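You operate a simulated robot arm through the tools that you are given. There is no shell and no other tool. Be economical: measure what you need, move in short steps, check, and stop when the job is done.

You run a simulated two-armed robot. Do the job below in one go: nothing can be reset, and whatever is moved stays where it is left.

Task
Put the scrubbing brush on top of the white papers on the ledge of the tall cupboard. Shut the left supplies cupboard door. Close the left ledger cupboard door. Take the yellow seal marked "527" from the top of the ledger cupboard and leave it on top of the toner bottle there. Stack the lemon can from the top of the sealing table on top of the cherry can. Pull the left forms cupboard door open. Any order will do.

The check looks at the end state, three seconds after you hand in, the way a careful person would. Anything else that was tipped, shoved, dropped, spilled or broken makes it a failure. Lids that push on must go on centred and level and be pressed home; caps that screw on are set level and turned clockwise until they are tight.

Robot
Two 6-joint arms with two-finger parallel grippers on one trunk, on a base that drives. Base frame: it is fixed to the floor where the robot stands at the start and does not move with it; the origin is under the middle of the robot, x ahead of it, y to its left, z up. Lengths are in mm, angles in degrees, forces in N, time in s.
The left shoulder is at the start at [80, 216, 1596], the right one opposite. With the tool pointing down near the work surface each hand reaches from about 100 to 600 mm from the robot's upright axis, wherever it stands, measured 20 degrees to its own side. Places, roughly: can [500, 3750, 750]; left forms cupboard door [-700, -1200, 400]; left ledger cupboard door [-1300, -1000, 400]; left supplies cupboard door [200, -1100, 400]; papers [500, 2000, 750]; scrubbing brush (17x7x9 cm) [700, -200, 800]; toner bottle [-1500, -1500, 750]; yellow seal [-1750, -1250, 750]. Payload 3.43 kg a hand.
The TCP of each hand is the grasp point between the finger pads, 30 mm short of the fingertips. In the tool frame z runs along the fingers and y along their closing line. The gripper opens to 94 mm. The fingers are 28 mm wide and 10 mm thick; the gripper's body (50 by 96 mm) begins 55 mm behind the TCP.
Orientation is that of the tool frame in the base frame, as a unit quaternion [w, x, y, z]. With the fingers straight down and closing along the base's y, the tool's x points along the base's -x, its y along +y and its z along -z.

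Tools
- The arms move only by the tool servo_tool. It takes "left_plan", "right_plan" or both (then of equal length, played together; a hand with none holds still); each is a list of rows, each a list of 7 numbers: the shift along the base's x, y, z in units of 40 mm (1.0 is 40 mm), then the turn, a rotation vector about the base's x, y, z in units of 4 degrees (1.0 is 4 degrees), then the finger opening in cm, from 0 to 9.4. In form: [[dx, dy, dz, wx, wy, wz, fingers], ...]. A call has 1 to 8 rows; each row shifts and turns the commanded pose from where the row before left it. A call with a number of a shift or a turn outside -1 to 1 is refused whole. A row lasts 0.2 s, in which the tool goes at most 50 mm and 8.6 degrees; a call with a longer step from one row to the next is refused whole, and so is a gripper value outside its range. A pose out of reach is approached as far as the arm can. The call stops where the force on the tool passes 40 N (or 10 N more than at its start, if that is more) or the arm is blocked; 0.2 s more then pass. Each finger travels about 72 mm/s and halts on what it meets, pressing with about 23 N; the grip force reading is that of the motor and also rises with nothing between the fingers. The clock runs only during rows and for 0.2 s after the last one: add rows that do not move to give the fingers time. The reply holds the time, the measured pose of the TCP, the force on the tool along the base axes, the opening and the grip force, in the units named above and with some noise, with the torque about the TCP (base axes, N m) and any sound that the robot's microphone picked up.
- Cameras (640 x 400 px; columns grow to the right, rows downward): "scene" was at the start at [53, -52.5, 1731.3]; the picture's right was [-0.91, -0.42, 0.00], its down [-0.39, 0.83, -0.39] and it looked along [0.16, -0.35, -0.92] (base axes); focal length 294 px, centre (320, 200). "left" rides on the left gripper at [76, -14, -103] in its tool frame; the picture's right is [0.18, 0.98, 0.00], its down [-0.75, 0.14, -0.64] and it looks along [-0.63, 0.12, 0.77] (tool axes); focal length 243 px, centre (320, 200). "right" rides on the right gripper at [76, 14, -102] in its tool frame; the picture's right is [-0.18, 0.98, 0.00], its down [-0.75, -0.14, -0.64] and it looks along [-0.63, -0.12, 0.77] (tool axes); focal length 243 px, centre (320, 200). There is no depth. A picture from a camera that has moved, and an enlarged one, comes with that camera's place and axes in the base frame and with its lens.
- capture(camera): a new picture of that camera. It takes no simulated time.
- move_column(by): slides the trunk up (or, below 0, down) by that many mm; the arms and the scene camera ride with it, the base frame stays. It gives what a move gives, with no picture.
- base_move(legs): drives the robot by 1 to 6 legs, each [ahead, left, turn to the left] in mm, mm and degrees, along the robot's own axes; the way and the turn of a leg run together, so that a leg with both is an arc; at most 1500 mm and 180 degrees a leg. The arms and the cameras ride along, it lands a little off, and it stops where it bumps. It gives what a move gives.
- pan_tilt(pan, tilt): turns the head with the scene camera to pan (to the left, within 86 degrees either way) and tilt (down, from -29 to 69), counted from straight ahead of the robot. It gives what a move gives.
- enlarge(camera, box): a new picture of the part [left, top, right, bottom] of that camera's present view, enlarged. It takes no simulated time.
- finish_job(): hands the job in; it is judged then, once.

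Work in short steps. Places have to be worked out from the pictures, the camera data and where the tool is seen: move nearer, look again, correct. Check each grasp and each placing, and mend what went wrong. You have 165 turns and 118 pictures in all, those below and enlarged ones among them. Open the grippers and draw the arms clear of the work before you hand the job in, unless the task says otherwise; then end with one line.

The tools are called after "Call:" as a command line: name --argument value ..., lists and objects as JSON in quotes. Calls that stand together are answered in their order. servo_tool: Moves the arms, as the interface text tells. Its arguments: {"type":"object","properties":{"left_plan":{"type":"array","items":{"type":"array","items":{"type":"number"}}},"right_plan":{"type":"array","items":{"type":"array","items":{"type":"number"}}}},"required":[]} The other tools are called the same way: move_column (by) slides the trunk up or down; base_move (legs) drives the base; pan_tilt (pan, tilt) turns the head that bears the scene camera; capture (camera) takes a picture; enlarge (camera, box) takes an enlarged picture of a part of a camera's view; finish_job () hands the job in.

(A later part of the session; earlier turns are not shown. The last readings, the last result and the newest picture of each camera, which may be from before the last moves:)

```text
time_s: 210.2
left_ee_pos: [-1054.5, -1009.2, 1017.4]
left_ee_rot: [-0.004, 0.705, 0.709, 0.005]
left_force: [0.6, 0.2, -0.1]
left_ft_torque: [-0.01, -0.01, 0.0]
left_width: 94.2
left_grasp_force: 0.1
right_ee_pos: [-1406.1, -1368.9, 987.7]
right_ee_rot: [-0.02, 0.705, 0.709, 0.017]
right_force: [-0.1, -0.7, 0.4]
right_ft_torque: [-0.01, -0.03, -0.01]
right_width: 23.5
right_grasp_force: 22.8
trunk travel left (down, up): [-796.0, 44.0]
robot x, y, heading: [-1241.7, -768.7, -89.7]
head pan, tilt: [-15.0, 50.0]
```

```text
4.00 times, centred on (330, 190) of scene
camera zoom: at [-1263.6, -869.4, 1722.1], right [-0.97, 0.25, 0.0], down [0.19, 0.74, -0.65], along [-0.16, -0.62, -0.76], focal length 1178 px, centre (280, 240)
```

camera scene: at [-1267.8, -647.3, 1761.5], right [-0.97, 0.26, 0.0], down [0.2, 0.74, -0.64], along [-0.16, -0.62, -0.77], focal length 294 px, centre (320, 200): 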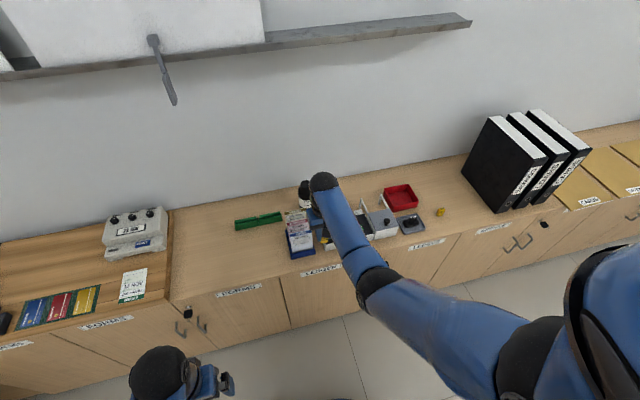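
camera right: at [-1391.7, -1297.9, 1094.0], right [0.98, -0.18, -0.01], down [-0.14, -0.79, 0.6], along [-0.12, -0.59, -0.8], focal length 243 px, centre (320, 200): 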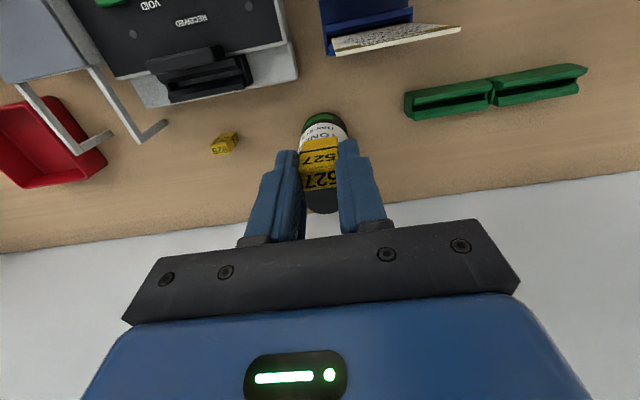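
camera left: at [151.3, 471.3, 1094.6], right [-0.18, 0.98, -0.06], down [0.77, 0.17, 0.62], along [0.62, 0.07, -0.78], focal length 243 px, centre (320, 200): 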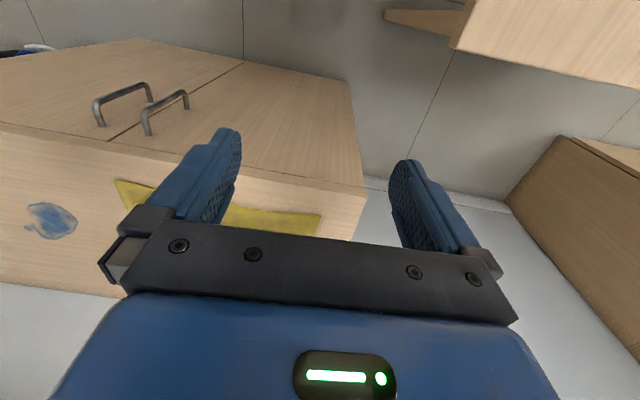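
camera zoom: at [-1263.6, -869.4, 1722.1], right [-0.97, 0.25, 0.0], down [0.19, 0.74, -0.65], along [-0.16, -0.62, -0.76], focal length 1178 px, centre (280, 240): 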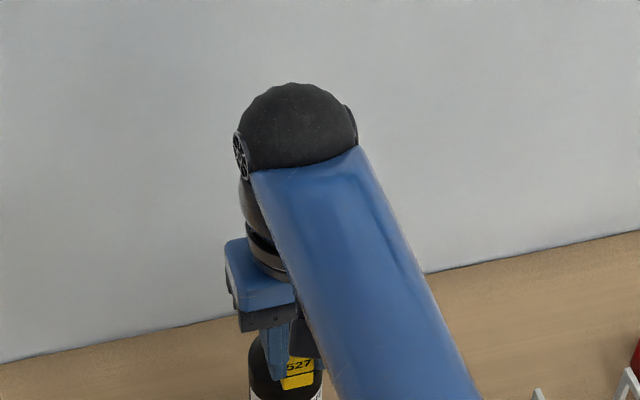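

Toner at ≈[-1413,-1433]. Move the hand 65 mm forward over the cap at the current height and check.

Call:
servo_tool --right_plan '[[-0.18, -0.6, 0, 0, 0, 0, 0], [0, -0.6, 0, 0, 0, 0, 0], [0, -0.42, 0, 0, 0, 0, 0], [0, 0, 0, 0, 0, 0, 0]]'

Call:
capture --camera "right"

Call:
enlarge --camera "scene" --box '[280, 180, 380, 242]'

```text
time_s: 211.2
left_ee_pos: [-1053.8, -1013.8, 1018.8]
left_ee_rot: [-0.007, 0.705, 0.709, 0.006]
left_force: [0.3, 0.5, -0.4]
left_ft_torque: [0.0, 0.02, -0.05]
left_width: 94.1
left_grasp_force: 0.0
right_ee_pos: [-1410.0, -1436.4, 984.0]
right_ee_rot: [-0.021, 0.705, 0.709, 0.019]
right_force: [-0.4, -0.6, 0.7]
right_ft_torque: [0.01, -0.01, -0.01]
right_width: 23.3
right_grasp_force: 23.0
trunk travel left (down, up): [-796.0, 44.0]
robot x, y, heading: [-1246.8, -770.5, -89.8]
head pan, tilt: [-15.0, 50.0]
```

```text
41 pictures are left
camera right: at [-1396.2, -1366.2, 1090.8], right [0.98, -0.18, -0.01], down [-0.14, -0.79, 0.6], along [-0.12, -0.59, -0.8], focal length 243 px, centre (320, 200)
```

right: 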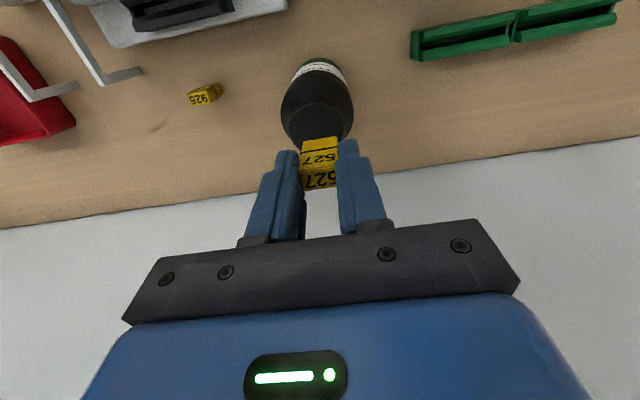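

```text
6.40 times, centred on (330, 211) of scene
camera zoom: at [-1263.9, -876.6, 1721.5], right [-0.97, 0.25, 0.0], down [0.19, 0.74, -0.64], along [-0.16, -0.62, -0.77], focal length 1884 px, centre (256, 130)
```

zoom: 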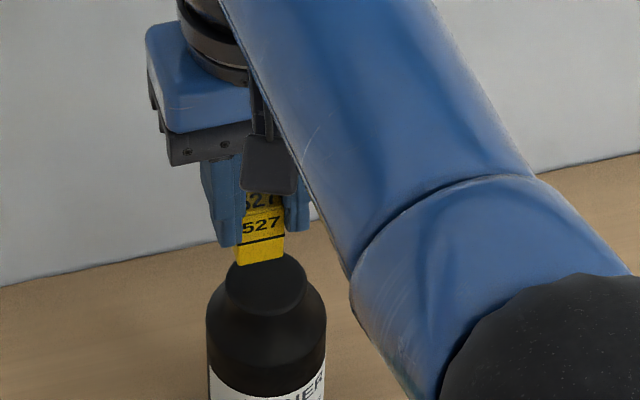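

Alignment in the wrist view is consistent. Lower 24 mm and look again.

Call:
servo_tool --right_plan '[[-0.05, 0.05, -0.3, 0, 0, 0, 0], [0, 0, -0.3, 0, 0, 0, 0]]'

Call:
enlarge --camera "scene" --box '[300, 205, 360, 242]'

Call:
enlarge --camera "right" --box '[240, 80, 400, 180]'

```text
time_s: 211.8
left_ee_pos: [-1053.8, -1010.6, 1018.7]
left_ee_rot: [-0.005, 0.705, 0.709, 0.005]
left_force: [0.2, -1.4, -0.1]
left_ft_torque: [-0.01, -0.01, -0.01]
left_width: 94.1
left_grasp_force: 0.1
right_ee_pos: [-1412.4, -1434.9, 964.8]
right_ee_rot: [-0.02, 0.705, 0.709, 0.018]
right_force: [-0.3, 1.3, 9.1]
right_ft_torque: [-0.04, 0.02, 0.02]
right_width: 23.8
right_grasp_force: 22.6
trunk travel left (down, up): [-796.0, 44.0]
robot x, y, heading: [-1243.1, -770.2, -89.8]
head pan, tilt: [-15.0, 50.0]
```

```text
10.67 times, centred on (330, 224) of scene
camera zoom: at [-1262.9, -872.8, 1722.1], right [-0.97, 0.25, 0.0], down [0.19, 0.74, -0.64], along [-0.16, -0.62, -0.77], focal length 3141 px, centre (213, -51)
```

zoom: 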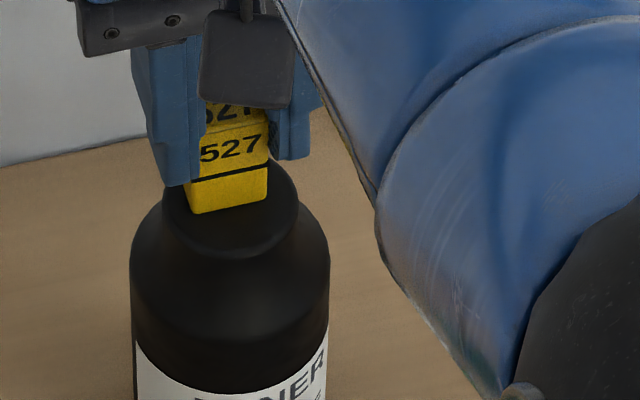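

```text
4.00 times, centred on (320, 130) of right
camera zoom: at [-1398.6, -1363.9, 1070.6], right [0.98, -0.18, -0.01], down [-0.14, -0.79, 0.6], along [-0.12, -0.59, -0.8], focal length 970 px, centre (320, 480)
```

zoom: 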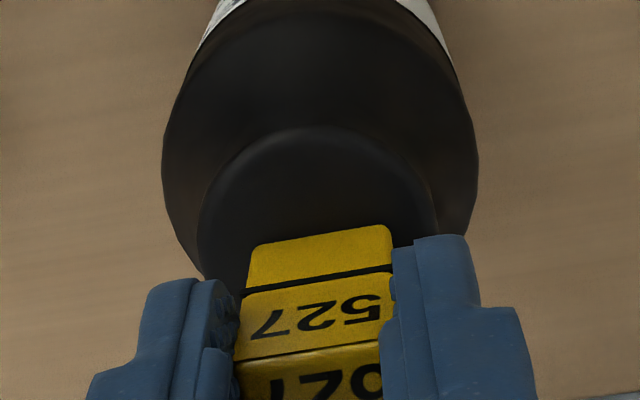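

Touching at TCP z≈965 (cap top ≈921), but the seal sits ~8–9 mm too far back. Lift 5 mm, shift +8 mm in y, and set down.

Call:
servo_tool --right_plan '[[0, 0, 0.3, 0, 0, 0, 0], [0, 0.2, 0, 0, 0, 0, 0], [0, 0, -0.1, 0, 0, 0, 0], [0, 0, 0, 0, 0, 0, 0]]'

Call:
enlarge --camera "scene" --box '[300, 205, 360, 242]'

Call:
enlarge --camera "right" --box '[240, 80, 400, 180]'

```text
time_s: 212.8
left_ee_pos: [-1054.4, -1014.6, 1018.7]
left_ee_rot: [-0.006, 0.705, 0.709, 0.006]
left_force: [0.5, -0.2, -0.7]
left_ft_torque: [0.01, 0.01, -0.01]
left_width: 94.4
left_grasp_force: 0.0
right_ee_pos: [-1415.2, -1428.3, 968.7]
right_ee_rot: [-0.022, 0.705, 0.709, 0.019]
right_force: [-0.4, 0.2, -0.3]
right_ft_torque: [0.02, -0.04, 0.04]
right_width: 23.6
right_grasp_force: 22.3
trunk travel left (down, up): [-796.0, 44.0]
robot x, y, heading: [-1244.0, -770.9, -89.8]
head pan, tilt: [-15.0, 50.0]
```

```text
10.67 times, centred on (330, 224) of scene
camera zoom: at [-1263.7, -876.5, 1721.5], right [-0.97, 0.25, 0.0], down [0.19, 0.74, -0.64], along [-0.16, -0.62, -0.77], focal length 3141 px, centre (213, -51)
```

zoom: 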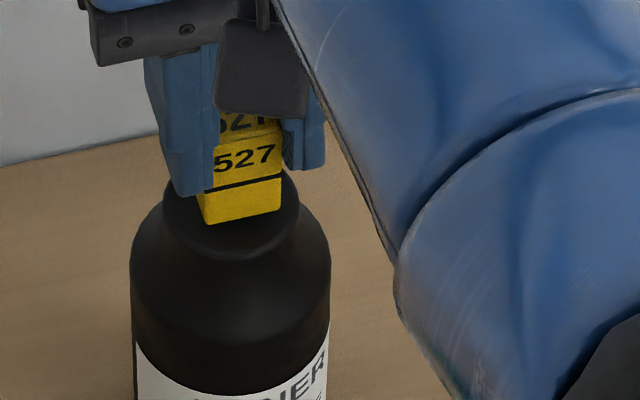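

```text
4.00 times, centred on (320, 130) of right
camera zoom: at [-1400.9, -1357.2, 1075.3], right [0.98, -0.18, -0.01], down [-0.14, -0.79, 0.6], along [-0.12, -0.59, -0.8], focal length 970 px, centre (320, 480)
```

zoom: 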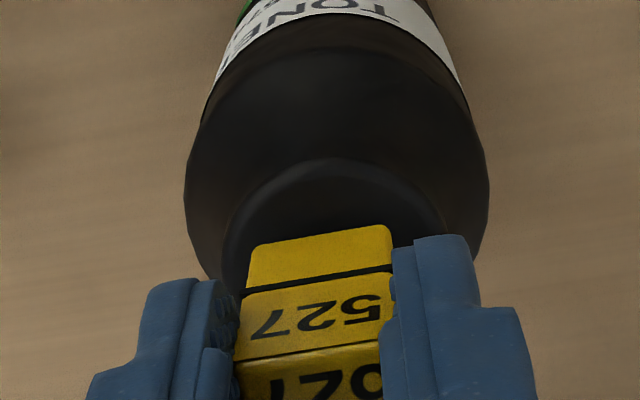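

Nearly centred; nudge +2.5 mm x and +3 mm y, then set down.

Call:
servo_tool --right_plan '[[0.07, 0.08, -0.05, 0, 0, 0, 0], [0, 0, -0.08, 0, 0, 0, 0]]'

Call:
enlarge --camera "right" --box '[240, 80, 400, 180]'

```text
time_s: 213.4
left_ee_pos: [-1054.5, -1012.5, 1016.8]
left_ee_rot: [-0.006, 0.705, 0.709, 0.006]
left_force: [0.4, 0.4, 0.5]
left_ft_torque: [-0.01, -0.03, 0.01]
left_width: 93.9
left_grasp_force: 0.0
right_ee_pos: [-1412.1, -1423.9, 964.5]
right_ee_rot: [-0.02, 0.705, 0.709, 0.019]
right_force: [1.5, 1.6, 4.8]
right_ft_torque: [0.03, -0.04, 0.02]
right_width: 23.6
right_grasp_force: 22.8
trunk travel left (down, up): [-796.0, 44.0]
robot x, y, heading: [-1245.9, -770.4, -89.5]
head pan, tilt: [-15.0, 50.0]
```

```text
4.00 times, centred on (320, 130) of right
camera zoom: at [-1397.2, -1353.3, 1071.0], right [0.98, -0.18, -0.01], down [-0.14, -0.79, 0.6], along [-0.12, -0.59, -0.8], focal length 970 px, centre (320, 480)
```

zoom: 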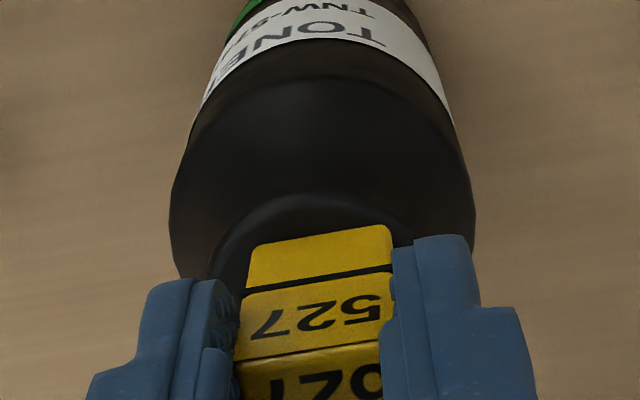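

In contact, now ~6 mm toward the near side. Lift a bit, shift back 4 mm, set down and release gently.

Call:
servo_tool --right_plan '[[0, 0, 0.2, 0, 0, 0, 0], [0, -0.11, 0, 0, 0, 0, 0], [0, 0, -0.12, 0, 0, 0, 0], [0, 0, -0.08, 0, 0, 0, 0]]'

Call:
enlarge --camera "right" --box '[240, 80, 400, 180]'

Call:
enlarge --camera "scene" --box '[300, 205, 360, 242]'

```text
time_s: 214.4
left_ee_pos: [-1054.4, -1011.7, 1017.7]
left_ee_rot: [-0.006, 0.705, 0.709, 0.006]
left_force: [-0.2, -0.1, -0.2]
left_ft_torque: [-0.02, -0.04, -0.03]
left_width: 94.0
left_grasp_force: 0.1
right_ee_pos: [-1409.9, -1427.2, 966.2]
right_ee_rot: [-0.02, 0.705, 0.709, 0.018]
right_force: [-0.1, -0.8, 2.0]
right_ft_torque: [-0.01, 0.0, 0.03]
right_width: 23.5
right_grasp_force: 22.4
trunk travel left (down, up): [-796.0, 44.0]
robot x, y, heading: [-1242.1, -769.4, -89.4]
head pan, tilt: [-15.0, 50.0]
```

```text
4.00 times, centred on (320, 130) of right
camera zoom: at [-1397.4, -1357.3, 1070.9], right [0.98, -0.18, -0.01], down [-0.14, -0.79, 0.6], along [-0.12, -0.59, -0.8], focal length 970 px, centre (320, 480)
```

zoom: 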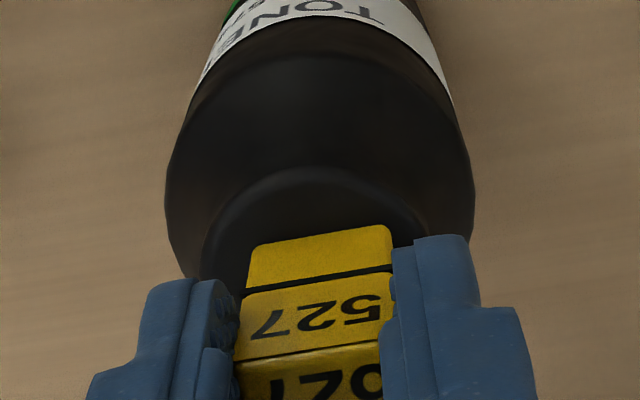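

```text
10.67 times, centred on (330, 224) of scene
camera zoom: at [-1263.5, -874.1, 1721.8], right [-0.97, 0.25, 0.0], down [0.19, 0.74, -0.64], along [-0.16, -0.62, -0.77], focal length 3141 px, centre (213, -51)
```

zoom: 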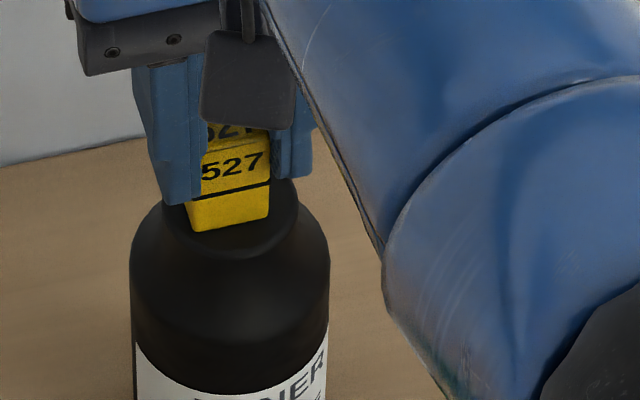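

Centred well. Press 1.5 mm more and open.

Call:
servo_tool --right_plan '[[0, 0, -0.04, 0, 0, 0, 0], [0, 0, 0, 0, 0, 0, 2.8], [0, 0, 0, 0, 0, 0, 4], [0, 0, 0, 0, 0, 0, 5.5], [0, 0, 0, 0, 0, 0, 6]]'

Call:
move_column --by 44

Call:
enlarge --camera "scene" --box '[290, 190, 370, 240]'

```text
time_s: 215.6
left_ee_pos: [-1053.7, -1014.1, 1017.9]
left_ee_rot: [-0.006, 0.705, 0.709, 0.006]
left_force: [0.1, 0.1, 0.2]
left_ft_torque: [0.0, 0.02, -0.03]
left_width: 94.0
left_grasp_force: 0.1
right_ee_pos: [-1411.8, -1429.1, 961.3]
right_ee_rot: [-0.021, 0.705, 0.708, 0.02]
right_force: [-0.1, -0.4, 0.2]
right_ft_torque: [0.02, 0.0, 0.04]
right_width: 60.1
right_grasp_force: 0.1
trunk travel left (down, up): [-796.0, 44.0]
robot x, y, heading: [-1241.7, -771.1, -89.6]
head pan, tilt: [-15.0, 50.0]
```

```text
time_s: 216.5
left_ee_pos: [-1055.4, -1012.9, 1062.2]
left_ee_rot: [-0.007, 0.705, 0.709, 0.006]
left_force: [-0.6, 0.0, 0.6]
left_ft_torque: [-0.02, -0.05, 0.01]
left_width: 93.8
left_grasp_force: 0.2
right_ee_pos: [-1412.5, -1429.9, 1005.7]
right_ee_rot: [-0.021, 0.705, 0.709, 0.02]
right_force: [0.3, 0.1, -0.1]
right_ft_torque: [-0.02, 0.0, 0.02]
right_width: 60.0
right_grasp_force: 0.0
trunk travel left (down, up): [-840.0, 0.0]
robot x, y, heading: [-1239.6, -776.1, -89.8]
head pan, tilt: [-15.0, 50.0]
```

```text
8.00 times, centred on (330, 215) of scene
camera zoom: at [-1263.7, -875.6, 1765.6], right [-0.97, 0.25, 0.0], down [0.19, 0.74, -0.64], along [-0.16, -0.62, -0.77], focal length 2355 px, centre (240, 80)
```

zoom: 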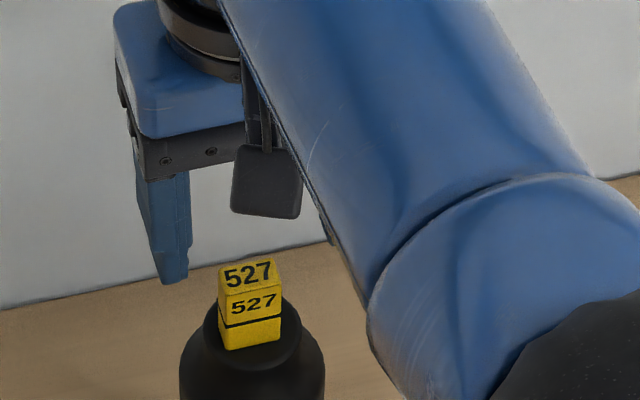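

Seal 527 stands on the toner bottle. Raise the hand a bit more and back off.

Call:
servo_tool --right_plan '[[0, 0, 0.5, 0, 0, 0, 6], [0, 0, 0, 0, 0, 0, 6]]'

Call:
base_move --legs '[[-400, 0, 0]]'

Call:
pan_tilt --pan 10 --tilt 45

Call:
capture --camera "scene"

```text
time_s: 217.1
left_ee_pos: [-1054.3, -1012.8, 1062.1]
left_ee_rot: [-0.005, 0.705, 0.709, 0.005]
left_force: [-0.2, -0.7, 0.0]
left_ft_torque: [-0.03, 0.02, 0.01]
left_width: 93.9
left_grasp_force: 0.0
right_ee_pos: [-1411.9, -1429.8, 1024.9]
right_ee_rot: [-0.022, 0.704, 0.709, 0.019]
right_force: [0.1, 0.0, -1.1]
right_ft_torque: [0.02, 0.04, -0.01]
right_width: 60.1
right_grasp_force: 0.2
trunk travel left (down, up): [-840.0, 0.0]
robot x, y, heading: [-1243.1, -770.8, -89.7]
head pan, tilt: [-15.0, 50.0]
```

```text
time_s: 219.6
left_ee_pos: [-1056.4, -614.6, 1059.3]
left_ee_rot: [-0.007, 0.707, 0.708, 0.007]
left_force: [0.3, 0.4, -0.1]
left_ft_torque: [0.04, 0.03, -0.01]
left_width: 93.9
left_grasp_force: 0.1
right_ee_pos: [-1415.5, -1031.1, 1024.2]
right_ee_rot: [-0.022, 0.706, 0.707, 0.019]
right_force: [0.2, -0.7, -0.2]
right_ft_torque: [0.02, 0.0, 0.02]
right_width: 60.0
right_grasp_force: 0.0
trunk travel left (down, up): [-840.0, 0.0]
robot x, y, heading: [-1246.8, -371.8, -89.9]
head pan, tilt: [-15.0, 50.0]
```

```text
time_s: 220.5
left_ee_pos: [-1055.4, -612.9, 1062.7]
left_ee_rot: [-0.006, 0.707, 0.707, 0.006]
left_force: [-0.3, 0.4, 0.1]
left_ft_torque: [0.0, -0.01, -0.01]
left_width: 93.8
left_grasp_force: 0.2
right_ee_pos: [-1415.9, -1027.4, 1026.4]
right_ee_rot: [-0.021, 0.706, 0.707, 0.019]
right_force: [1.1, -0.7, -1.0]
right_ft_torque: [0.05, -0.02, -0.03]
right_width: 59.8
right_grasp_force: 0.1
trunk travel left (down, up): [-840.0, 0.0]
robot x, y, heading: [-1244.8, -370.1, -89.7]
head pan, tilt: [10.0, 45.0]
```

```text
31 pictures are left
camera scene: at [-1231.4, -479.9, 1772.5], right [-0.98, -0.17, 0.0], down [-0.12, 0.7, -0.71], along [0.12, -0.7, -0.71], focal length 294 px, centre (320, 200)
```

scene: 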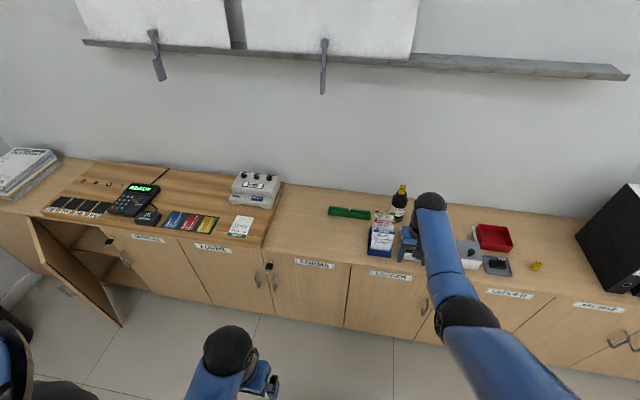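

Seal done. Next the forms left door: handle ≈[-833,-1115,566]. I shift left, lower the trunk 400 mm, then pitch the left hand forward 45° while extending.

Call:
base_move --legs '[[0, 222, 0]]'

Call:
servo_tool --right_plan '[[0, 0.5, -0.8, 0, 0, 0, 3], [0, 0.5, -0.8, 0, 0, 0, 0], [0, 0.5, -0.8, 0, 0, 0, 0], [0, 0.5, -0.8, 0, 0, 0, 0], [0, 1, 0, 0, 0, 0, 0], [0, 1, 0, 0, 0, 0, 0]]'

Call:
move_column --by -350

Call:
servo_tool --left_plan '[[0, -1, 0, -1, 0, 0, 9.4], [0, -1, 0, -1, 0, 0, 9.4], [0, -1, 0, -1, 0, 0, 9.4], [0, -1, 0, -1, 0, 0, 9.4], [0, -1, 0, -1, 0, 0, 9.4], [0, -1, 0, -1, 0, 0, 9.4], [0, -0.5, 0, -1, 0, 0, 9.4], [0, -0.5, 0, -1, 0, 0, 9.4]]'

```text
time_s: 222.2
left_ee_pos: [-838.2, -611.3, 1062.9]
left_ee_rot: [-0.004, 0.705, 0.71, 0.008]
left_force: [0.0, -0.2, 1.1]
left_ft_torque: [0.02, -0.01, -0.01]
left_width: 93.9
left_grasp_force: 0.1
right_ee_pos: [-1196.3, -1028.4, 1025.7]
right_ee_rot: [-0.02, 0.705, 0.709, 0.021]
right_force: [-0.8, 0.3, 0.0]
right_ft_torque: [0.02, -0.02, -0.01]
right_width: 60.2
right_grasp_force: 0.1
trunk travel left (down, up): [-840.0, 0.0]
robot x, y, heading: [-1024.2, -368.9, -89.6]
head pan, tilt: [10.0, 45.0]
```

```text
time_s: 223.6
left_ee_pos: [-835.7, -610.7, 1062.1]
left_ee_rot: [-0.005, 0.705, 0.709, 0.006]
left_force: [-0.8, 0.0, 1.0]
left_ft_torque: [-0.01, 0.01, 0.02]
left_width: 93.9
left_grasp_force: 0.1
right_ee_pos: [-1192.4, -866.8, 898.9]
right_ee_rot: [-0.02, 0.705, 0.709, 0.019]
right_force: [1.0, 0.6, 1.0]
right_ft_torque: [-0.01, -0.01, -0.03]
right_width: 0.0
right_grasp_force: 23.0
trunk travel left (down, up): [-840.0, 0.0]
robot x, y, heading: [-1023.2, -371.3, -89.6]
head pan, tilt: [10.0, 45.0]
```

```text
time_s: 227.0
left_ee_pos: [-834.5, -610.9, 711.9]
left_ee_rot: [-0.007, 0.705, 0.709, 0.006]
left_force: [-0.6, -0.7, -0.1]
left_ft_torque: [0.01, 0.01, 0.0]
left_width: 94.2
left_grasp_force: 0.0
right_ee_pos: [-1192.4, -868.6, 548.2]
right_ee_rot: [-0.022, 0.704, 0.709, 0.018]
right_force: [0.7, 0.4, -0.4]
right_ft_torque: [0.0, -0.02, 0.01]
right_width: 0.3
right_grasp_force: 23.3
trunk travel left (down, up): [-490.0, 350.0]
robot x, y, heading: [-1023.0, -370.8, -89.9]
head pan, tilt: [10.0, 45.0]
```

```text
time_s: 228.8
left_ee_pos: [-833.9, -893.7, 710.2]
left_ee_rot: [0.188, 0.68, 0.683, -0.19]
left_force: [-0.2, 0.4, 0.0]
left_ft_torque: [0.02, 0.01, -0.01]
left_width: 94.2
left_grasp_force: 0.0
right_ee_pos: [-1191.0, -869.4, 546.3]
right_ee_rot: [-0.021, 0.705, 0.709, 0.019]
right_force: [0.0, 0.2, -0.6]
right_ft_torque: [-0.02, 0.01, 0.0]
right_width: 0.2
right_grasp_force: 23.0
trunk travel left (down, up): [-490.0, 350.0]
robot x, y, heading: [-1022.6, -368.2, -89.6]
head pan, tilt: [10.0, 45.0]
```

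Pitch works. Continue to ~55° while lowering toward the handle height, then look.

Call:
servo_tool --left_plan '[[0, 0, -0.6, -1, 0, 0, 9.4], [0, 0, -0.6, -1, 0, 0, 9.4], [0, 0, -0.6, -1, 0, 0, 9.4], [0, 0, -0.6, -1, 0, 0, 9.4], [0, 0, -0.6, -1, 0, 0, 9.4], [0, 0, 0, -1, 0, 0, 9.4]]'

Call:
capture --camera "left"

Call:
pan_tilt --pan 10 --tilt 45

Call:
capture --camera "scene"

```text
time_s: 230.2
left_ee_pos: [-835.3, -890.4, 591.3]
left_ee_rot: [0.326, 0.626, 0.628, -0.328]
left_force: [0.7, -0.4, 0.0]
left_ft_torque: [-0.03, -0.02, 0.02]
left_width: 94.2
left_grasp_force: 0.0
right_ee_pos: [-1190.2, -870.2, 547.1]
right_ee_rot: [-0.02, 0.706, 0.708, 0.019]
right_force: [0.0, 0.1, 0.1]
right_ft_torque: [0.02, -0.01, 0.0]
right_width: 0.0
right_grasp_force: 22.6
trunk travel left (down, up): [-490.0, 350.0]
robot x, y, heading: [-1025.6, -369.0, -89.6]
head pan, tilt: [10.0, 45.0]
```

```text
30 pictures are left
camera left: at [-848.8, -761.8, 587.8], right [0.98, 0.11, -0.16], down [0.14, 0.1, 0.98], along [0.12, -0.99, 0.08], focal length 243 px, centre (320, 200)
```

left: 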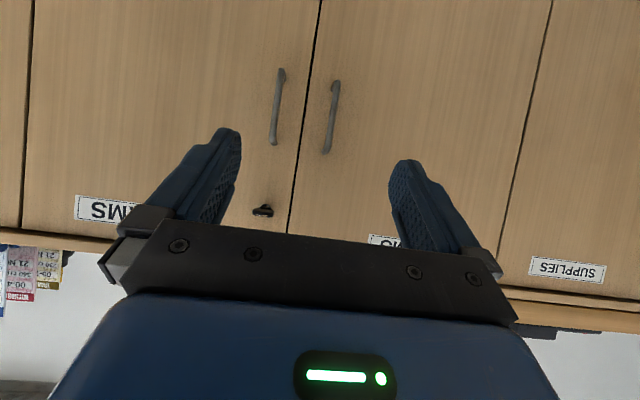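

```text
time_s: 230.8
left_ee_pos: [-835.4, -891.4, 591.9]
left_ee_rot: [0.327, 0.625, 0.629, -0.327]
left_force: [0.1, 0.2, 0.0]
left_ft_torque: [-0.01, 0.02, 0.0]
left_width: 93.9
left_grasp_force: 0.0
right_ee_pos: [-1191.4, -869.8, 546.2]
right_ee_rot: [-0.022, 0.705, 0.709, 0.02]
right_force: [0.0, 0.1, -0.2]
right_ft_torque: [-0.02, -0.02, 0.0]
right_width: 0.1
right_grasp_force: 23.0
trunk travel left (down, up): [-490.0, 350.0]
robot x, y, heading: [-1021.8, -366.8, -89.5]
head pan, tilt: [10.0, 45.0]
```

```text
29 pictures are left
camera scene: at [-1009.7, -479.7, 1422.5], right [-0.98, -0.18, 0.0], down [-0.13, 0.7, -0.71], along [0.13, -0.7, -0.71], focal length 294 px, centre (320, 200)
```

scene: 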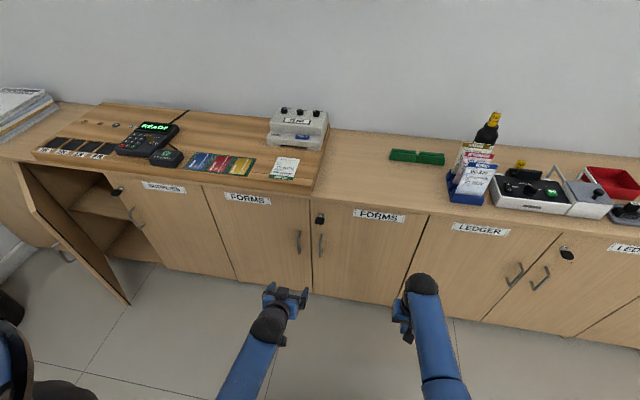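

Left forms handle bar: x≈-808, z≈446–546. Approach with fingers 7 cm apart to about [-808,-1095,500].

Call:
servo_tool --left_plan '[[0.14, -0.85, -0.4, 0, 0, 0, 7], [0.14, -0.85, -0.4, 0, 0, 0, 7], [0.14, -0.85, -0.4, 0, 0, 0, 7], [0.14, -0.85, -0.4, 0, 0, 0, 7], [0.12, -0.85, -0.4, 0, 0, 0, 7], [0, -0.85, -0.3, 0, 0, 0, 7]]'

Call:
capture --camera "left"

```text
time_s: 232.2
left_ee_pos: [-806.4, -1067.2, 525.2]
left_ee_rot: [0.324, 0.626, 0.63, -0.326]
left_force: [0.7, 1.0, -0.8]
left_ft_torque: [-0.13, -0.03, 0.03]
left_width: 70.0
left_grasp_force: 0.0
left hand out of reach, approached as far as the arm can: row 5, 6
right_ee_pos: [-1191.8, -869.0, 547.0]
right_ee_rot: [-0.021, 0.705, 0.708, 0.019]
right_force: [-1.3, 0.1, 0.2]
right_ft_torque: [0.0, -0.02, 0.03]
right_width: 0.0
right_grasp_force: 23.2
trunk travel left (down, up): [-490.0, 350.0]
robot x, y, heading: [-1023.8, -367.4, -89.7]
head pan, tilt: [10.0, 45.0]
```

```text
28 pictures are left
camera left: at [-819.1, -937.8, 522.5], right [0.98, 0.11, -0.15], down [0.14, 0.09, 0.99], along [0.12, -0.99, 0.07], focal length 243 px, centre (320, 200)
```

left: 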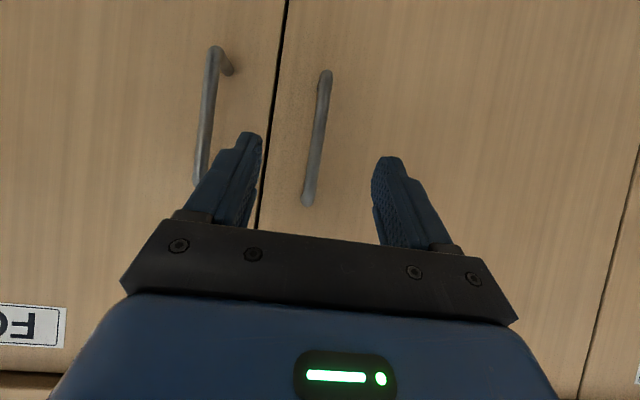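

Bar is centred between the fingers; the door plane is near y≈-1125, bar near y≈-1090. Drive ahead 35 mm and lower 25 mm.

Call:
base_move --legs '[[35, 0, 0]]'

Call:
servo_tool --left_plan '[[0, 0, -0.4, 0, 0, 0, 7], [0, 0, -0.3, 0, 0, 0, 7]]'

Call:
capture --camera "left"

```text
time_s: 233.1
left_ee_pos: [-806.5, -1102.3, 529.6]
left_ee_rot: [0.327, 0.625, 0.629, -0.328]
left_force: [-0.2, 0.1, -0.2]
left_ft_torque: [0.01, 0.02, -0.01]
left_width: 70.4
left_grasp_force: 0.0
right_ee_pos: [-1191.4, -902.4, 547.9]
right_ee_rot: [-0.021, 0.705, 0.708, 0.018]
right_force: [-0.4, -0.1, 0.3]
right_ft_torque: [-0.03, 0.02, 0.0]
right_width: 0.0
right_grasp_force: 22.5
trunk travel left (down, up): [-490.0, 350.0]
robot x, y, heading: [-1026.2, -405.7, -89.6]
head pan, tilt: [10.0, 45.0]
```

```text
time_s: 233.7
left_ee_pos: [-807.2, -1091.1, 521.8]
left_ee_rot: [0.326, 0.625, 0.629, -0.327]
left_force: [0.3, 0.0, 0.3]
left_ft_torque: [-0.01, 0.01, 0.0]
left_width: 69.8
left_grasp_force: 0.1
left hand out of reach, approached as far as the arm can: row 1, 2
right_ee_pos: [-1190.5, -903.6, 546.2]
right_ee_rot: [-0.021, 0.705, 0.708, 0.019]
right_force: [0.9, -0.2, -1.0]
right_ft_torque: [0.03, 0.02, -0.02]
right_width: 0.3
right_grasp_force: 23.3
trunk travel left (down, up): [-490.0, 350.0]
robot x, y, heading: [-1023.9, -402.3, -89.9]
head pan, tilt: [10.0, 45.0]
```

```text
27 pictures are left
camera left: at [-821.1, -962.3, 516.7], right [0.98, 0.11, -0.15], down [0.14, 0.09, 0.99], along [0.12, -0.99, 0.08], focal length 243 px, centre (320, 200)
```

left: 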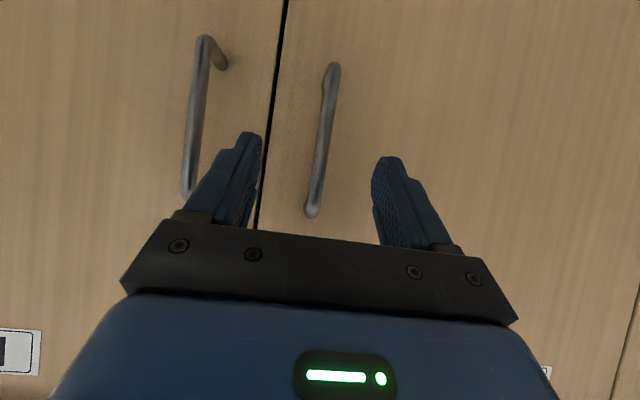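

Handle size change suggests the bar is still ~40–60 mm further. Move the base 40 mm ahead cautiously.

Call:
base_move --legs '[[40, 0, 0]]'

Call:
servo_tool --left_plan '[[0, 0, -0.3, 0, 0, 0, 7], [0, 0, 0, 0, 0, 0, 7]]'

Call:
enlarge --camera "scene" --box '[240, 200, 360, 275]'

```text
time_s: 234.6
left_ee_pos: [-806.8, -1131.5, 522.0]
left_ee_rot: [0.327, 0.624, 0.63, -0.327]
left_force: [-1.1, -0.6, -0.8]
left_ft_torque: [-0.03, 0.0, -0.03]
left_width: 70.2
left_grasp_force: 0.0
right_ee_pos: [-1189.2, -942.9, 546.7]
right_ee_rot: [-0.021, 0.705, 0.709, 0.019]
right_force: [0.3, -0.1, -0.5]
right_ft_torque: [0.04, -0.01, -0.01]
right_width: 0.4
right_grasp_force: 23.0
trunk travel left (down, up): [-490.0, 350.0]
robot x, y, heading: [-1022.8, -442.7, -89.6]
head pan, tilt: [10.0, 45.0]
```

```text
time_s: 235.2
left_ee_pos: [-806.8, -1125.5, 516.2]
left_ee_rot: [0.327, 0.624, 0.63, -0.327]
left_force: [-0.8, 0.4, -0.2]
left_ft_torque: [0.02, -0.02, 0.01]
left_width: 69.9
left_grasp_force: 0.0
left hand out of reach, approached as far as the arm can: row 1
right_ee_pos: [-1188.4, -942.2, 545.9]
right_ee_rot: [-0.023, 0.705, 0.709, 0.02]
right_force: [0.3, 0.9, -0.5]
right_ft_torque: [0.01, 0.02, 0.0]
right_width: 0.1
right_grasp_force: 22.9
trunk travel left (down, up): [-490.0, 350.0]
robot x, y, heading: [-1024.8, -441.9, -89.7]
head pan, tilt: [10.0, 45.0]
```

```text
5.33 times, centred on (300, 238) of scene
camera zoom: at [-1009.1, -554.2, 1422.4], right [-0.98, -0.18, 0.0], down [-0.13, 0.7, -0.71], along [0.13, -0.69, -0.71], focal length 1570 px, centre (427, 0)
```

zoom: 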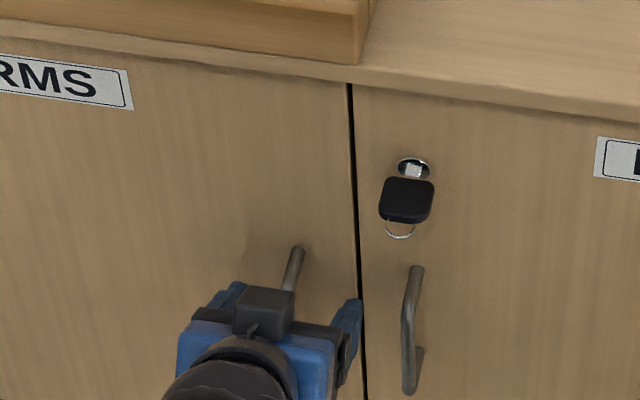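

The bar appears between the fingers; try closing.

Call:
servo_tool --left_plan '[[0, 0, 0, 0, 0, 0, 3], [0, 0, 0, 0, 0, 0, 0], [0, 0, 0, 0, 0, 0, 0], [0, 0, 0, 0, 0, 0, 0]]'

Call:
capture --camera "left"

```text
time_s: 236.2
left_ee_pos: [-806.1, -1126.5, 516.4]
left_ee_rot: [0.326, 0.625, 0.629, -0.328]
left_force: [6.7, 0.4, 2.3]
left_ft_torque: [0.01, 0.02, 0.03]
left_width: 14.4
left_grasp_force: 45.3
right_ee_pos: [-1189.3, -943.7, 546.6]
right_ee_rot: [-0.022, 0.705, 0.709, 0.018]
right_force: [0.8, 0.3, -0.4]
right_ft_torque: [0.01, 0.0, 0.02]
right_width: 0.0
right_grasp_force: 22.5
trunk travel left (down, up): [-490.0, 350.0]
robot x, y, heading: [-1022.6, -441.1, -89.6]
head pan, tilt: [10.0, 45.0]
```

```text
25 pictures are left
camera left: at [-819.9, -996.6, 512.9], right [0.98, 0.11, -0.16], down [0.15, 0.1, 0.98], along [0.12, -0.99, 0.08], focal length 243 px, centre (320, 200)
```

left: 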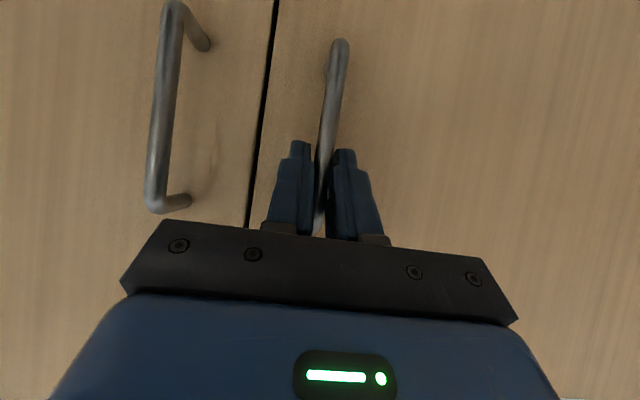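

Handle gripped (14 mm bar). Pull along the door's arc by moving the base back and slightly left.

Call:
base_move --legs '[[-60, 5, 0], [-57, 15, 0]]'

Call:
capture --camera "left"

```text
time_s: 237.2
left_ee_pos: [-794.7, -1069.5, 515.4]
left_ee_rot: [0.328, 0.62, 0.633, -0.326]
left_force: [-2.6, 1.6, -2.2]
left_ft_torque: [0.34, -0.1, -0.02]
left_width: 13.9
left_grasp_force: 45.6
right_ee_pos: [-1183.9, -888.7, 545.3]
right_ee_rot: [-0.022, 0.703, 0.71, 0.018]
right_force: [0.7, -0.1, -0.6]
right_ft_torque: [-0.03, 0.01, 0.02]
right_width: 0.0
right_grasp_force: 23.3
trunk travel left (down, up): [-490.0, 350.0]
robot x, y, heading: [-1019.2, -386.7, -89.3]
head pan, tilt: [10.0, 45.0]
stopped in leg 1: the force on the tool passed its limit at 43 N (the readings are from after the stop); the commanded pose is now the measured one
```

```text
24 pictures are left
camera left: at [-810.1, -940.3, 512.9], right [0.98, 0.12, -0.16], down [0.15, 0.1, 0.98], along [0.14, -0.99, 0.08], focal length 243 px, centre (320, 200)
```

left: 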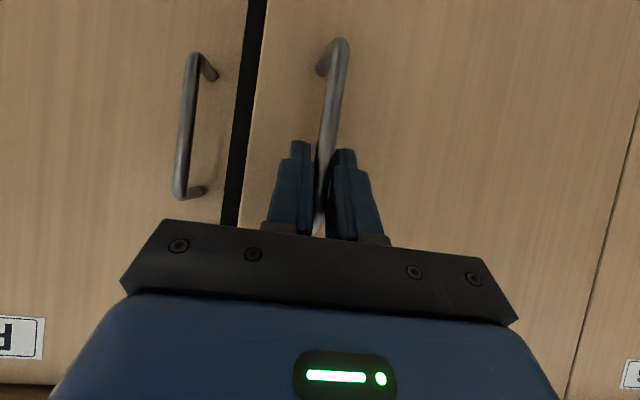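

The door is opening. Continue in smaller legs.

Call:
base_move --legs '[[-40, 8, 0]]'

Call:
base_move --legs '[[-40, 14, 0]]'

Call:
base_move --legs '[[-40, 20, 0]]'

```text
time_s: 238.1
left_ee_pos: [-782.8, -1035.4, 517.6]
left_ee_rot: [0.33, 0.617, 0.636, -0.326]
left_force: [30.4, -13.7, -11.3]
left_ft_torque: [-0.31, 0.34, -0.05]
left_width: 14.2
left_grasp_force: 44.9
right_ee_pos: [-1174.9, -852.3, 544.5]
right_ee_rot: [-0.023, 0.702, 0.711, 0.02]
right_force: [0.0, -0.2, -0.1]
right_ft_torque: [0.02, 0.0, 0.01]
right_width: 0.1
right_grasp_force: 23.4
trunk travel left (down, up): [-490.0, 350.0]
robot x, y, heading: [-1010.4, -347.9, -89.1]
head pan, tilt: [10.0, 45.0]
```

```text
time_s: 239.0
left_ee_pos: [-764.5, -996.2, 517.6]
left_ee_rot: [0.331, 0.614, 0.638, -0.326]
left_force: [31.4, -18.3, -15.0]
left_ft_torque: [0.43, 0.33, -0.05]
left_width: 14.3
left_grasp_force: 45.2
right_ee_pos: [-1158.4, -813.6, 544.6]
right_ee_rot: [-0.025, 0.702, 0.711, 0.02]
right_force: [0.5, -0.2, 0.8]
right_ft_torque: [0.02, 0.01, -0.03]
right_width: 0.3
right_grasp_force: 23.0
trunk travel left (down, up): [-490.0, 350.0]
robot x, y, heading: [-998.8, -307.8, -89.2]
head pan, tilt: [10.0, 45.0]
```

```text
time_s: 240.0
left_ee_pos: [-735.1, -950.4, 518.0]
left_ee_rot: [0.331, 0.61, 0.644, -0.323]
left_force: [5.8, -4.6, -11.2]
left_ft_torque: [0.2, -0.03, -0.08]
left_width: 14.2
left_grasp_force: 44.8
right_ee_pos: [-1137.9, -770.5, 545.8]
right_ee_rot: [-0.023, 0.7, 0.714, 0.018]
right_force: [0.7, 0.5, 0.2]
right_ft_torque: [-0.03, 0.01, 0.02]
right_width: 0.0
right_grasp_force: 22.5
trunk travel left (down, up): [-490.0, 350.0]
robot x, y, heading: [-977.5, -273.0, -88.6]
head pan, tilt: [10.0, 45.0]
stopped in leg 1: the force on the tool passed its limit at 51 N (the readings are from after the stop); the commanded pose is now the measured one
```

About 32° open. Continue along the arc.

Call:
base_move --legs '[[-30, 20, 0]]'

Call:
base_move --legs '[[-28, 23, 0]]'

Call:
base_move --legs '[[-26, 26, 0]]'

Call:
base_move --legs '[[-23, 28, 0]]'

Call:
base_move --legs '[[-20, 30, 0]]'

```text
time_s: 241.0
left_ee_pos: [-714.6, -924.9, 518.0]
left_ee_rot: [0.332, 0.607, 0.646, -0.323]
left_force: [5.8, -6.8, -13.7]
left_ft_torque: [0.29, 0.01, -0.24]
left_width: 13.7
left_grasp_force: 45.0
right_ee_pos: [-1118.6, -745.1, 546.4]
right_ee_rot: [-0.024, 0.7, 0.713, 0.02]
right_force: [-0.1, 0.2, 0.8]
right_ft_torque: [0.0, 0.03, -0.02]
right_width: 0.1
right_grasp_force: 23.1
trunk travel left (down, up): [-490.0, 350.0]
robot x, y, heading: [-957.7, -241.7, -88.6]
head pan, tilt: [10.0, 45.0]
stopped in leg 1: the force on the tool passed its limit at 43 N (the readings are from after the stop); the commanded pose is now the measured one
```

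```text
time_s: 242.0
left_ee_pos: [-690.5, -899.7, 517.4]
left_ee_rot: [0.332, 0.605, 0.649, -0.322]
left_force: [6.4, -7.7, -14.8]
left_ft_torque: [0.4, 0.0, -0.17]
left_width: 14.2
left_grasp_force: 44.9
right_ee_pos: [-1097.7, -719.9, 544.9]
right_ee_rot: [-0.025, 0.699, 0.714, 0.018]
right_force: [0.4, 0.6, -0.5]
right_ft_torque: [0.02, 0.01, 0.03]
right_width: 0.1
right_grasp_force: 23.3
trunk travel left (down, up): [-490.0, 350.0]
robot x, y, heading: [-943.2, -219.6, -88.8]
head pan, tilt: [10.0, 45.0]
stopped in leg 1: the force on the tool passed its limit at 42 N (the readings are from after the stop); the commanded pose is now the measured one
```

```text
time_s: 242.9
left_ee_pos: [-667.6, -880.1, 519.1]
left_ee_rot: [0.332, 0.603, 0.65, -0.321]
left_force: [8.1, -10.8, -16.8]
left_ft_torque: [0.52, 0.0, -0.14]
left_width: 14.2
left_grasp_force: 45.3
right_ee_pos: [-1076.5, -699.0, 544.9]
right_ee_rot: [-0.025, 0.701, 0.712, 0.019]
right_force: [0.4, 0.4, 0.5]
right_ft_torque: [-0.01, 0.02, 0.01]
right_width: 0.0
right_grasp_force: 23.2
trunk travel left (down, up): [-490.0, 350.0]
robot x, y, heading: [-916.6, -199.1, -88.6]
head pan, tilt: [10.0, 45.0]
stopped in leg 1: the force on the tool passed its limit at 43 N (the readings are from after the stop); the commanded pose is now the measured one
```

```text
time_s: 243.8
left_ee_pos: [-643.9, -863.6, 518.3]
left_ee_rot: [0.331, 0.603, 0.651, -0.321]
left_force: [7.3, -13.5, -18.3]
left_ft_torque: [0.69, -0.01, -0.08]
left_width: 13.9
left_grasp_force: 45.5
right_ee_pos: [-1057.3, -681.9, 543.8]
right_ee_rot: [-0.027, 0.701, 0.713, 0.02]
right_force: [-0.3, 0.4, 0.8]
right_ft_torque: [-0.03, 0.02, -0.01]
right_width: 0.0
right_grasp_force: 23.2
trunk travel left (down, up): [-490.0, 350.0]
robot x, y, heading: [-895.7, -180.8, -88.9]
head pan, tilt: [10.0, 45.0]
stopped in leg 1: the force on the tool passed its limit at 42 N (the readings are from after the stop); the commanded pose is now the measured one
```

```text
time_s: 244.9
left_ee_pos: [-615.5, -842.9, 520.4]
left_ee_rot: [0.335, 0.606, 0.647, -0.32]
left_force: [3.3, -7.4, -9.5]
left_ft_torque: [0.35, -1.56, -0.14]
left_width: 9.8
left_grasp_force: 43.8
right_ee_pos: [-1027.7, -659.5, 546.0]
right_ee_rot: [-0.025, 0.701, 0.713, 0.018]
right_force: [-0.4, 0.9, 1.1]
right_ft_torque: [-0.01, 0.03, 0.01]
right_width: 0.0
right_grasp_force: 22.6
trunk travel left (down, up): [-490.0, 350.0]
robot x, y, heading: [-866.1, -159.7, -89.2]
head pan, tilt: [10.0, 45.0]
stopped in leg 1: the force on the tool passed its limit at 98 N (the readings are from after the stop); the commanded pose is now the measured one
```

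Door is about 60° open; the grip is slipping, so release and back away, then look.

Call:
servo_tool --left_plan '[[0, 0, 0, 0, 0, 0, 4], [0, 0, 0, 0, 0, 0, 7], [0, 0, 0, 0, 0, 0, 7]]'

Call:
base_move --legs '[[-120, -20, 0]]'

Call:
capture --camera "scene"

```text
time_s: 245.7
left_ee_pos: [-618.7, -843.5, 521.9]
left_ee_rot: [0.335, 0.605, 0.648, -0.321]
left_force: [-0.2, 0.1, 0.7]
left_ft_torque: [-0.03, 0.03, 0.01]
left_width: 70.1
left_grasp_force: 0.0
right_ee_pos: [-1029.9, -659.1, 544.6]
right_ee_rot: [-0.024, 0.702, 0.711, 0.019]
right_force: [-1.1, 0.2, 0.5]
right_ft_torque: [0.01, 0.0, 0.02]
right_width: 0.0
right_grasp_force: 22.8
trunk travel left (down, up): [-490.0, 350.0]
robot x, y, heading: [-863.2, -155.3, -88.9]
head pan, tilt: [10.0, 45.0]
```

```text
time_s: 246.9
left_ee_pos: [-641.3, -724.2, 522.5]
left_ee_rot: [0.335, 0.605, 0.647, -0.32]
left_force: [-0.7, -0.7, 0.2]
left_ft_torque: [-0.01, -0.01, -0.06]
left_width: 70.2
left_grasp_force: 0.1
right_ee_pos: [-1052.0, -538.7, 545.0]
right_ee_rot: [-0.023, 0.702, 0.711, 0.019]
right_force: [-0.2, -0.2, 0.5]
right_ft_torque: [-0.03, 0.01, -0.02]
right_width: 0.0
right_grasp_force: 23.2
trunk travel left (down, up): [-490.0, 350.0]
robot x, y, heading: [-888.1, -39.4, -89.2]
head pan, tilt: [10.0, 45.0]
```

```text
23 pictures are left
camera scene: at [-873.4, -149.0, 1422.4], right [-0.98, -0.19, 0.0], down [-0.13, 0.69, -0.71], along [0.13, -0.69, -0.71], focal length 294 px, centre (320, 200)
```

scene: 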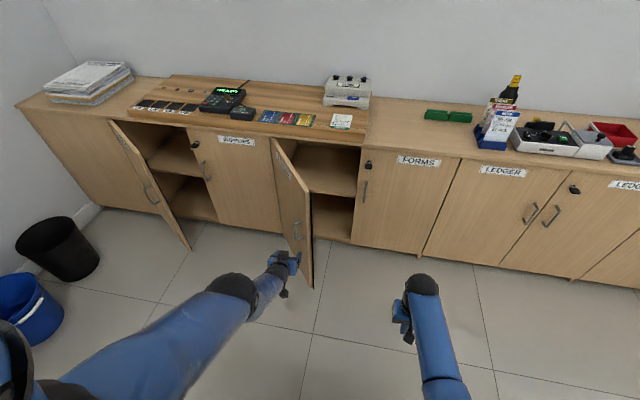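

Forms door ~55° open. I'll push it further open from its inner side: move west, forward, then east with the left hand.

Call:
servo_tool --left_plan '[[0, 0, 0, 0, 0, 0, 3], [0, 0, 0, 0, 0, 0, 0], [0, 0, 0, 0, 0, 0, 0]]'

Call:
base_move --legs '[[0, -150, 0], [180, 0, 0], [0, 120, 0]]'

Call:
base_move --legs '[[0, 110, 0]]'

Call:
capture --camera "scene"

```text
time_s: 247.7
left_ee_pos: [-641.4, -724.8, 522.3]
left_ee_rot: [0.335, 0.606, 0.647, -0.321]
left_force: [-1.7, -0.1, 0.3]
left_ft_torque: [0.01, 0.0, -0.04]
left_width: 0.0
left_grasp_force: 22.7
right_ee_pos: [-1052.4, -539.8, 544.6]
right_ee_rot: [-0.024, 0.702, 0.711, 0.019]
right_force: [0.0, -0.4, -0.2]
right_ft_torque: [0.0, -0.01, 0.03]
right_width: 0.0
right_grasp_force: 23.3
trunk travel left (down, up): [-490.0, 350.0]
robot x, y, heading: [-886.9, -39.0, -89.1]
head pan, tilt: [10.0, 45.0]
```

```text
time_s: 251.1
left_ee_pos: [-675.9, -905.6, 521.6]
left_ee_rot: [0.334, 0.607, 0.646, -0.322]
left_force: [0.4, 0.9, -0.4]
left_ft_torque: [0.01, -0.03, 0.01]
left_width: 0.0
left_grasp_force: 22.5
right_ee_pos: [-1085.3, -718.5, 545.3]
right_ee_rot: [-0.025, 0.703, 0.711, 0.018]
right_force: [-0.4, -0.1, -0.2]
right_ft_torque: [0.02, 0.0, -0.04]
right_width: 0.1
right_grasp_force: 22.8
trunk travel left (down, up): [-490.0, 350.0]
robot x, y, heading: [-919.7, -219.5, -89.5]
head pan, tilt: [10.0, 45.0]
```

```text
time_s: 252.3
left_ee_pos: [-565.7, -906.4, 522.7]
left_ee_rot: [0.333, 0.608, 0.645, -0.322]
left_force: [0.2, 0.6, -0.4]
left_ft_torque: [0.03, 0.04, -0.02]
left_width: 0.1
left_grasp_force: 23.0
right_ee_pos: [-976.7, -717.8, 546.1]
right_ee_rot: [-0.024, 0.704, 0.709, 0.019]
right_force: [0.5, 0.4, 0.5]
right_ft_torque: [0.0, 0.01, -0.01]
right_width: 0.2
right_grasp_force: 22.9
trunk travel left (down, up): [-490.0, 350.0]
robot x, y, heading: [-808.9, -216.1, -89.4]
head pan, tilt: [10.0, 45.0]
```

```text
22 pictures are left
camera scene: at [-795.1, -328.1, 1422.5], right [-0.98, -0.18, 0.0], down [-0.13, 0.7, -0.71], along [0.13, -0.69, -0.71], focal length 294 px, centre (320, 200)
```

scene: 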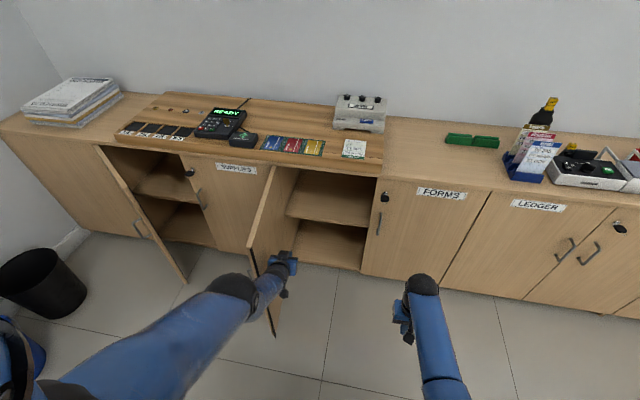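

Forms door now ~80° open. A little more push, then withdraw, and go around to the supplies left door (≈40° open).

Call:
base_move --legs '[[0, 40, 0]]'

Call:
base_move --legs '[[0, -80, 0], [-320, 0, 0], [0, 720, 0]]'

Call:
capture --camera "scene"

```text
time_s: 253.2
left_ee_pos: [-529.3, -906.3, 522.0]
left_ee_rot: [0.336, 0.607, 0.644, -0.322]
left_force: [-0.4, 0.0, -0.1]
left_ft_torque: [0.04, 0.0, 0.03]
left_width: 0.0
left_grasp_force: 23.0
right_ee_pos: [-937.3, -717.1, 544.7]
right_ee_rot: [-0.023, 0.705, 0.708, 0.019]
right_force: [-0.8, 0.6, 1.1]
right_ft_torque: [-0.02, -0.01, -0.03]
right_width: 0.1
right_grasp_force: 22.6
trunk travel left (down, up): [-490.0, 350.0]
robot x, y, heading: [-766.6, -219.0, -89.2]
head pan, tilt: [10.0, 45.0]
```

```text
time_s: 259.4
left_ee_pos: [90.4, -577.2, 523.0]
left_ee_rot: [0.334, 0.608, 0.643, -0.324]
left_force: [0.0, 0.6, -0.8]
left_ft_torque: [0.02, 0.01, 0.01]
left_width: 0.0
left_grasp_force: 23.2
right_ee_pos: [-318.4, -388.7, 545.5]
right_ee_rot: [-0.024, 0.705, 0.708, 0.019]
right_force: [-0.9, 0.3, 0.2]
right_ft_torque: [0.01, -0.03, 0.0]
right_width: 0.0
right_grasp_force: 22.6
trunk travel left (down, up): [-490.0, 350.0]
robot x, y, heading: [-147.9, 115.1, -89.4]
head pan, tilt: [10.0, 45.0]
```

```text
21 pictures are left
camera scene: at [-136.0, 1.0, 1422.5], right [-0.98, -0.18, 0.0], down [-0.13, 0.7, -0.71], along [0.13, -0.7, -0.71], focal length 294 px, centre (320, 200)
```

scene: 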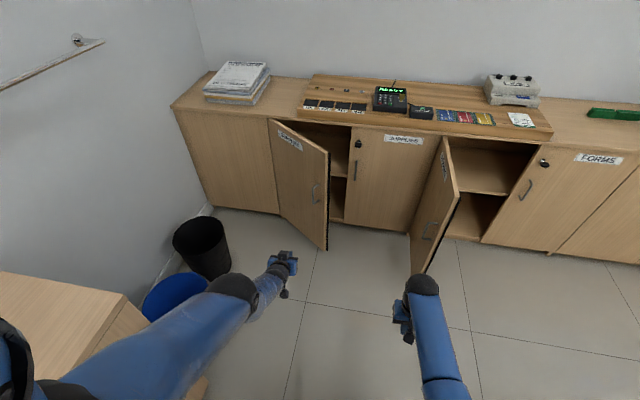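

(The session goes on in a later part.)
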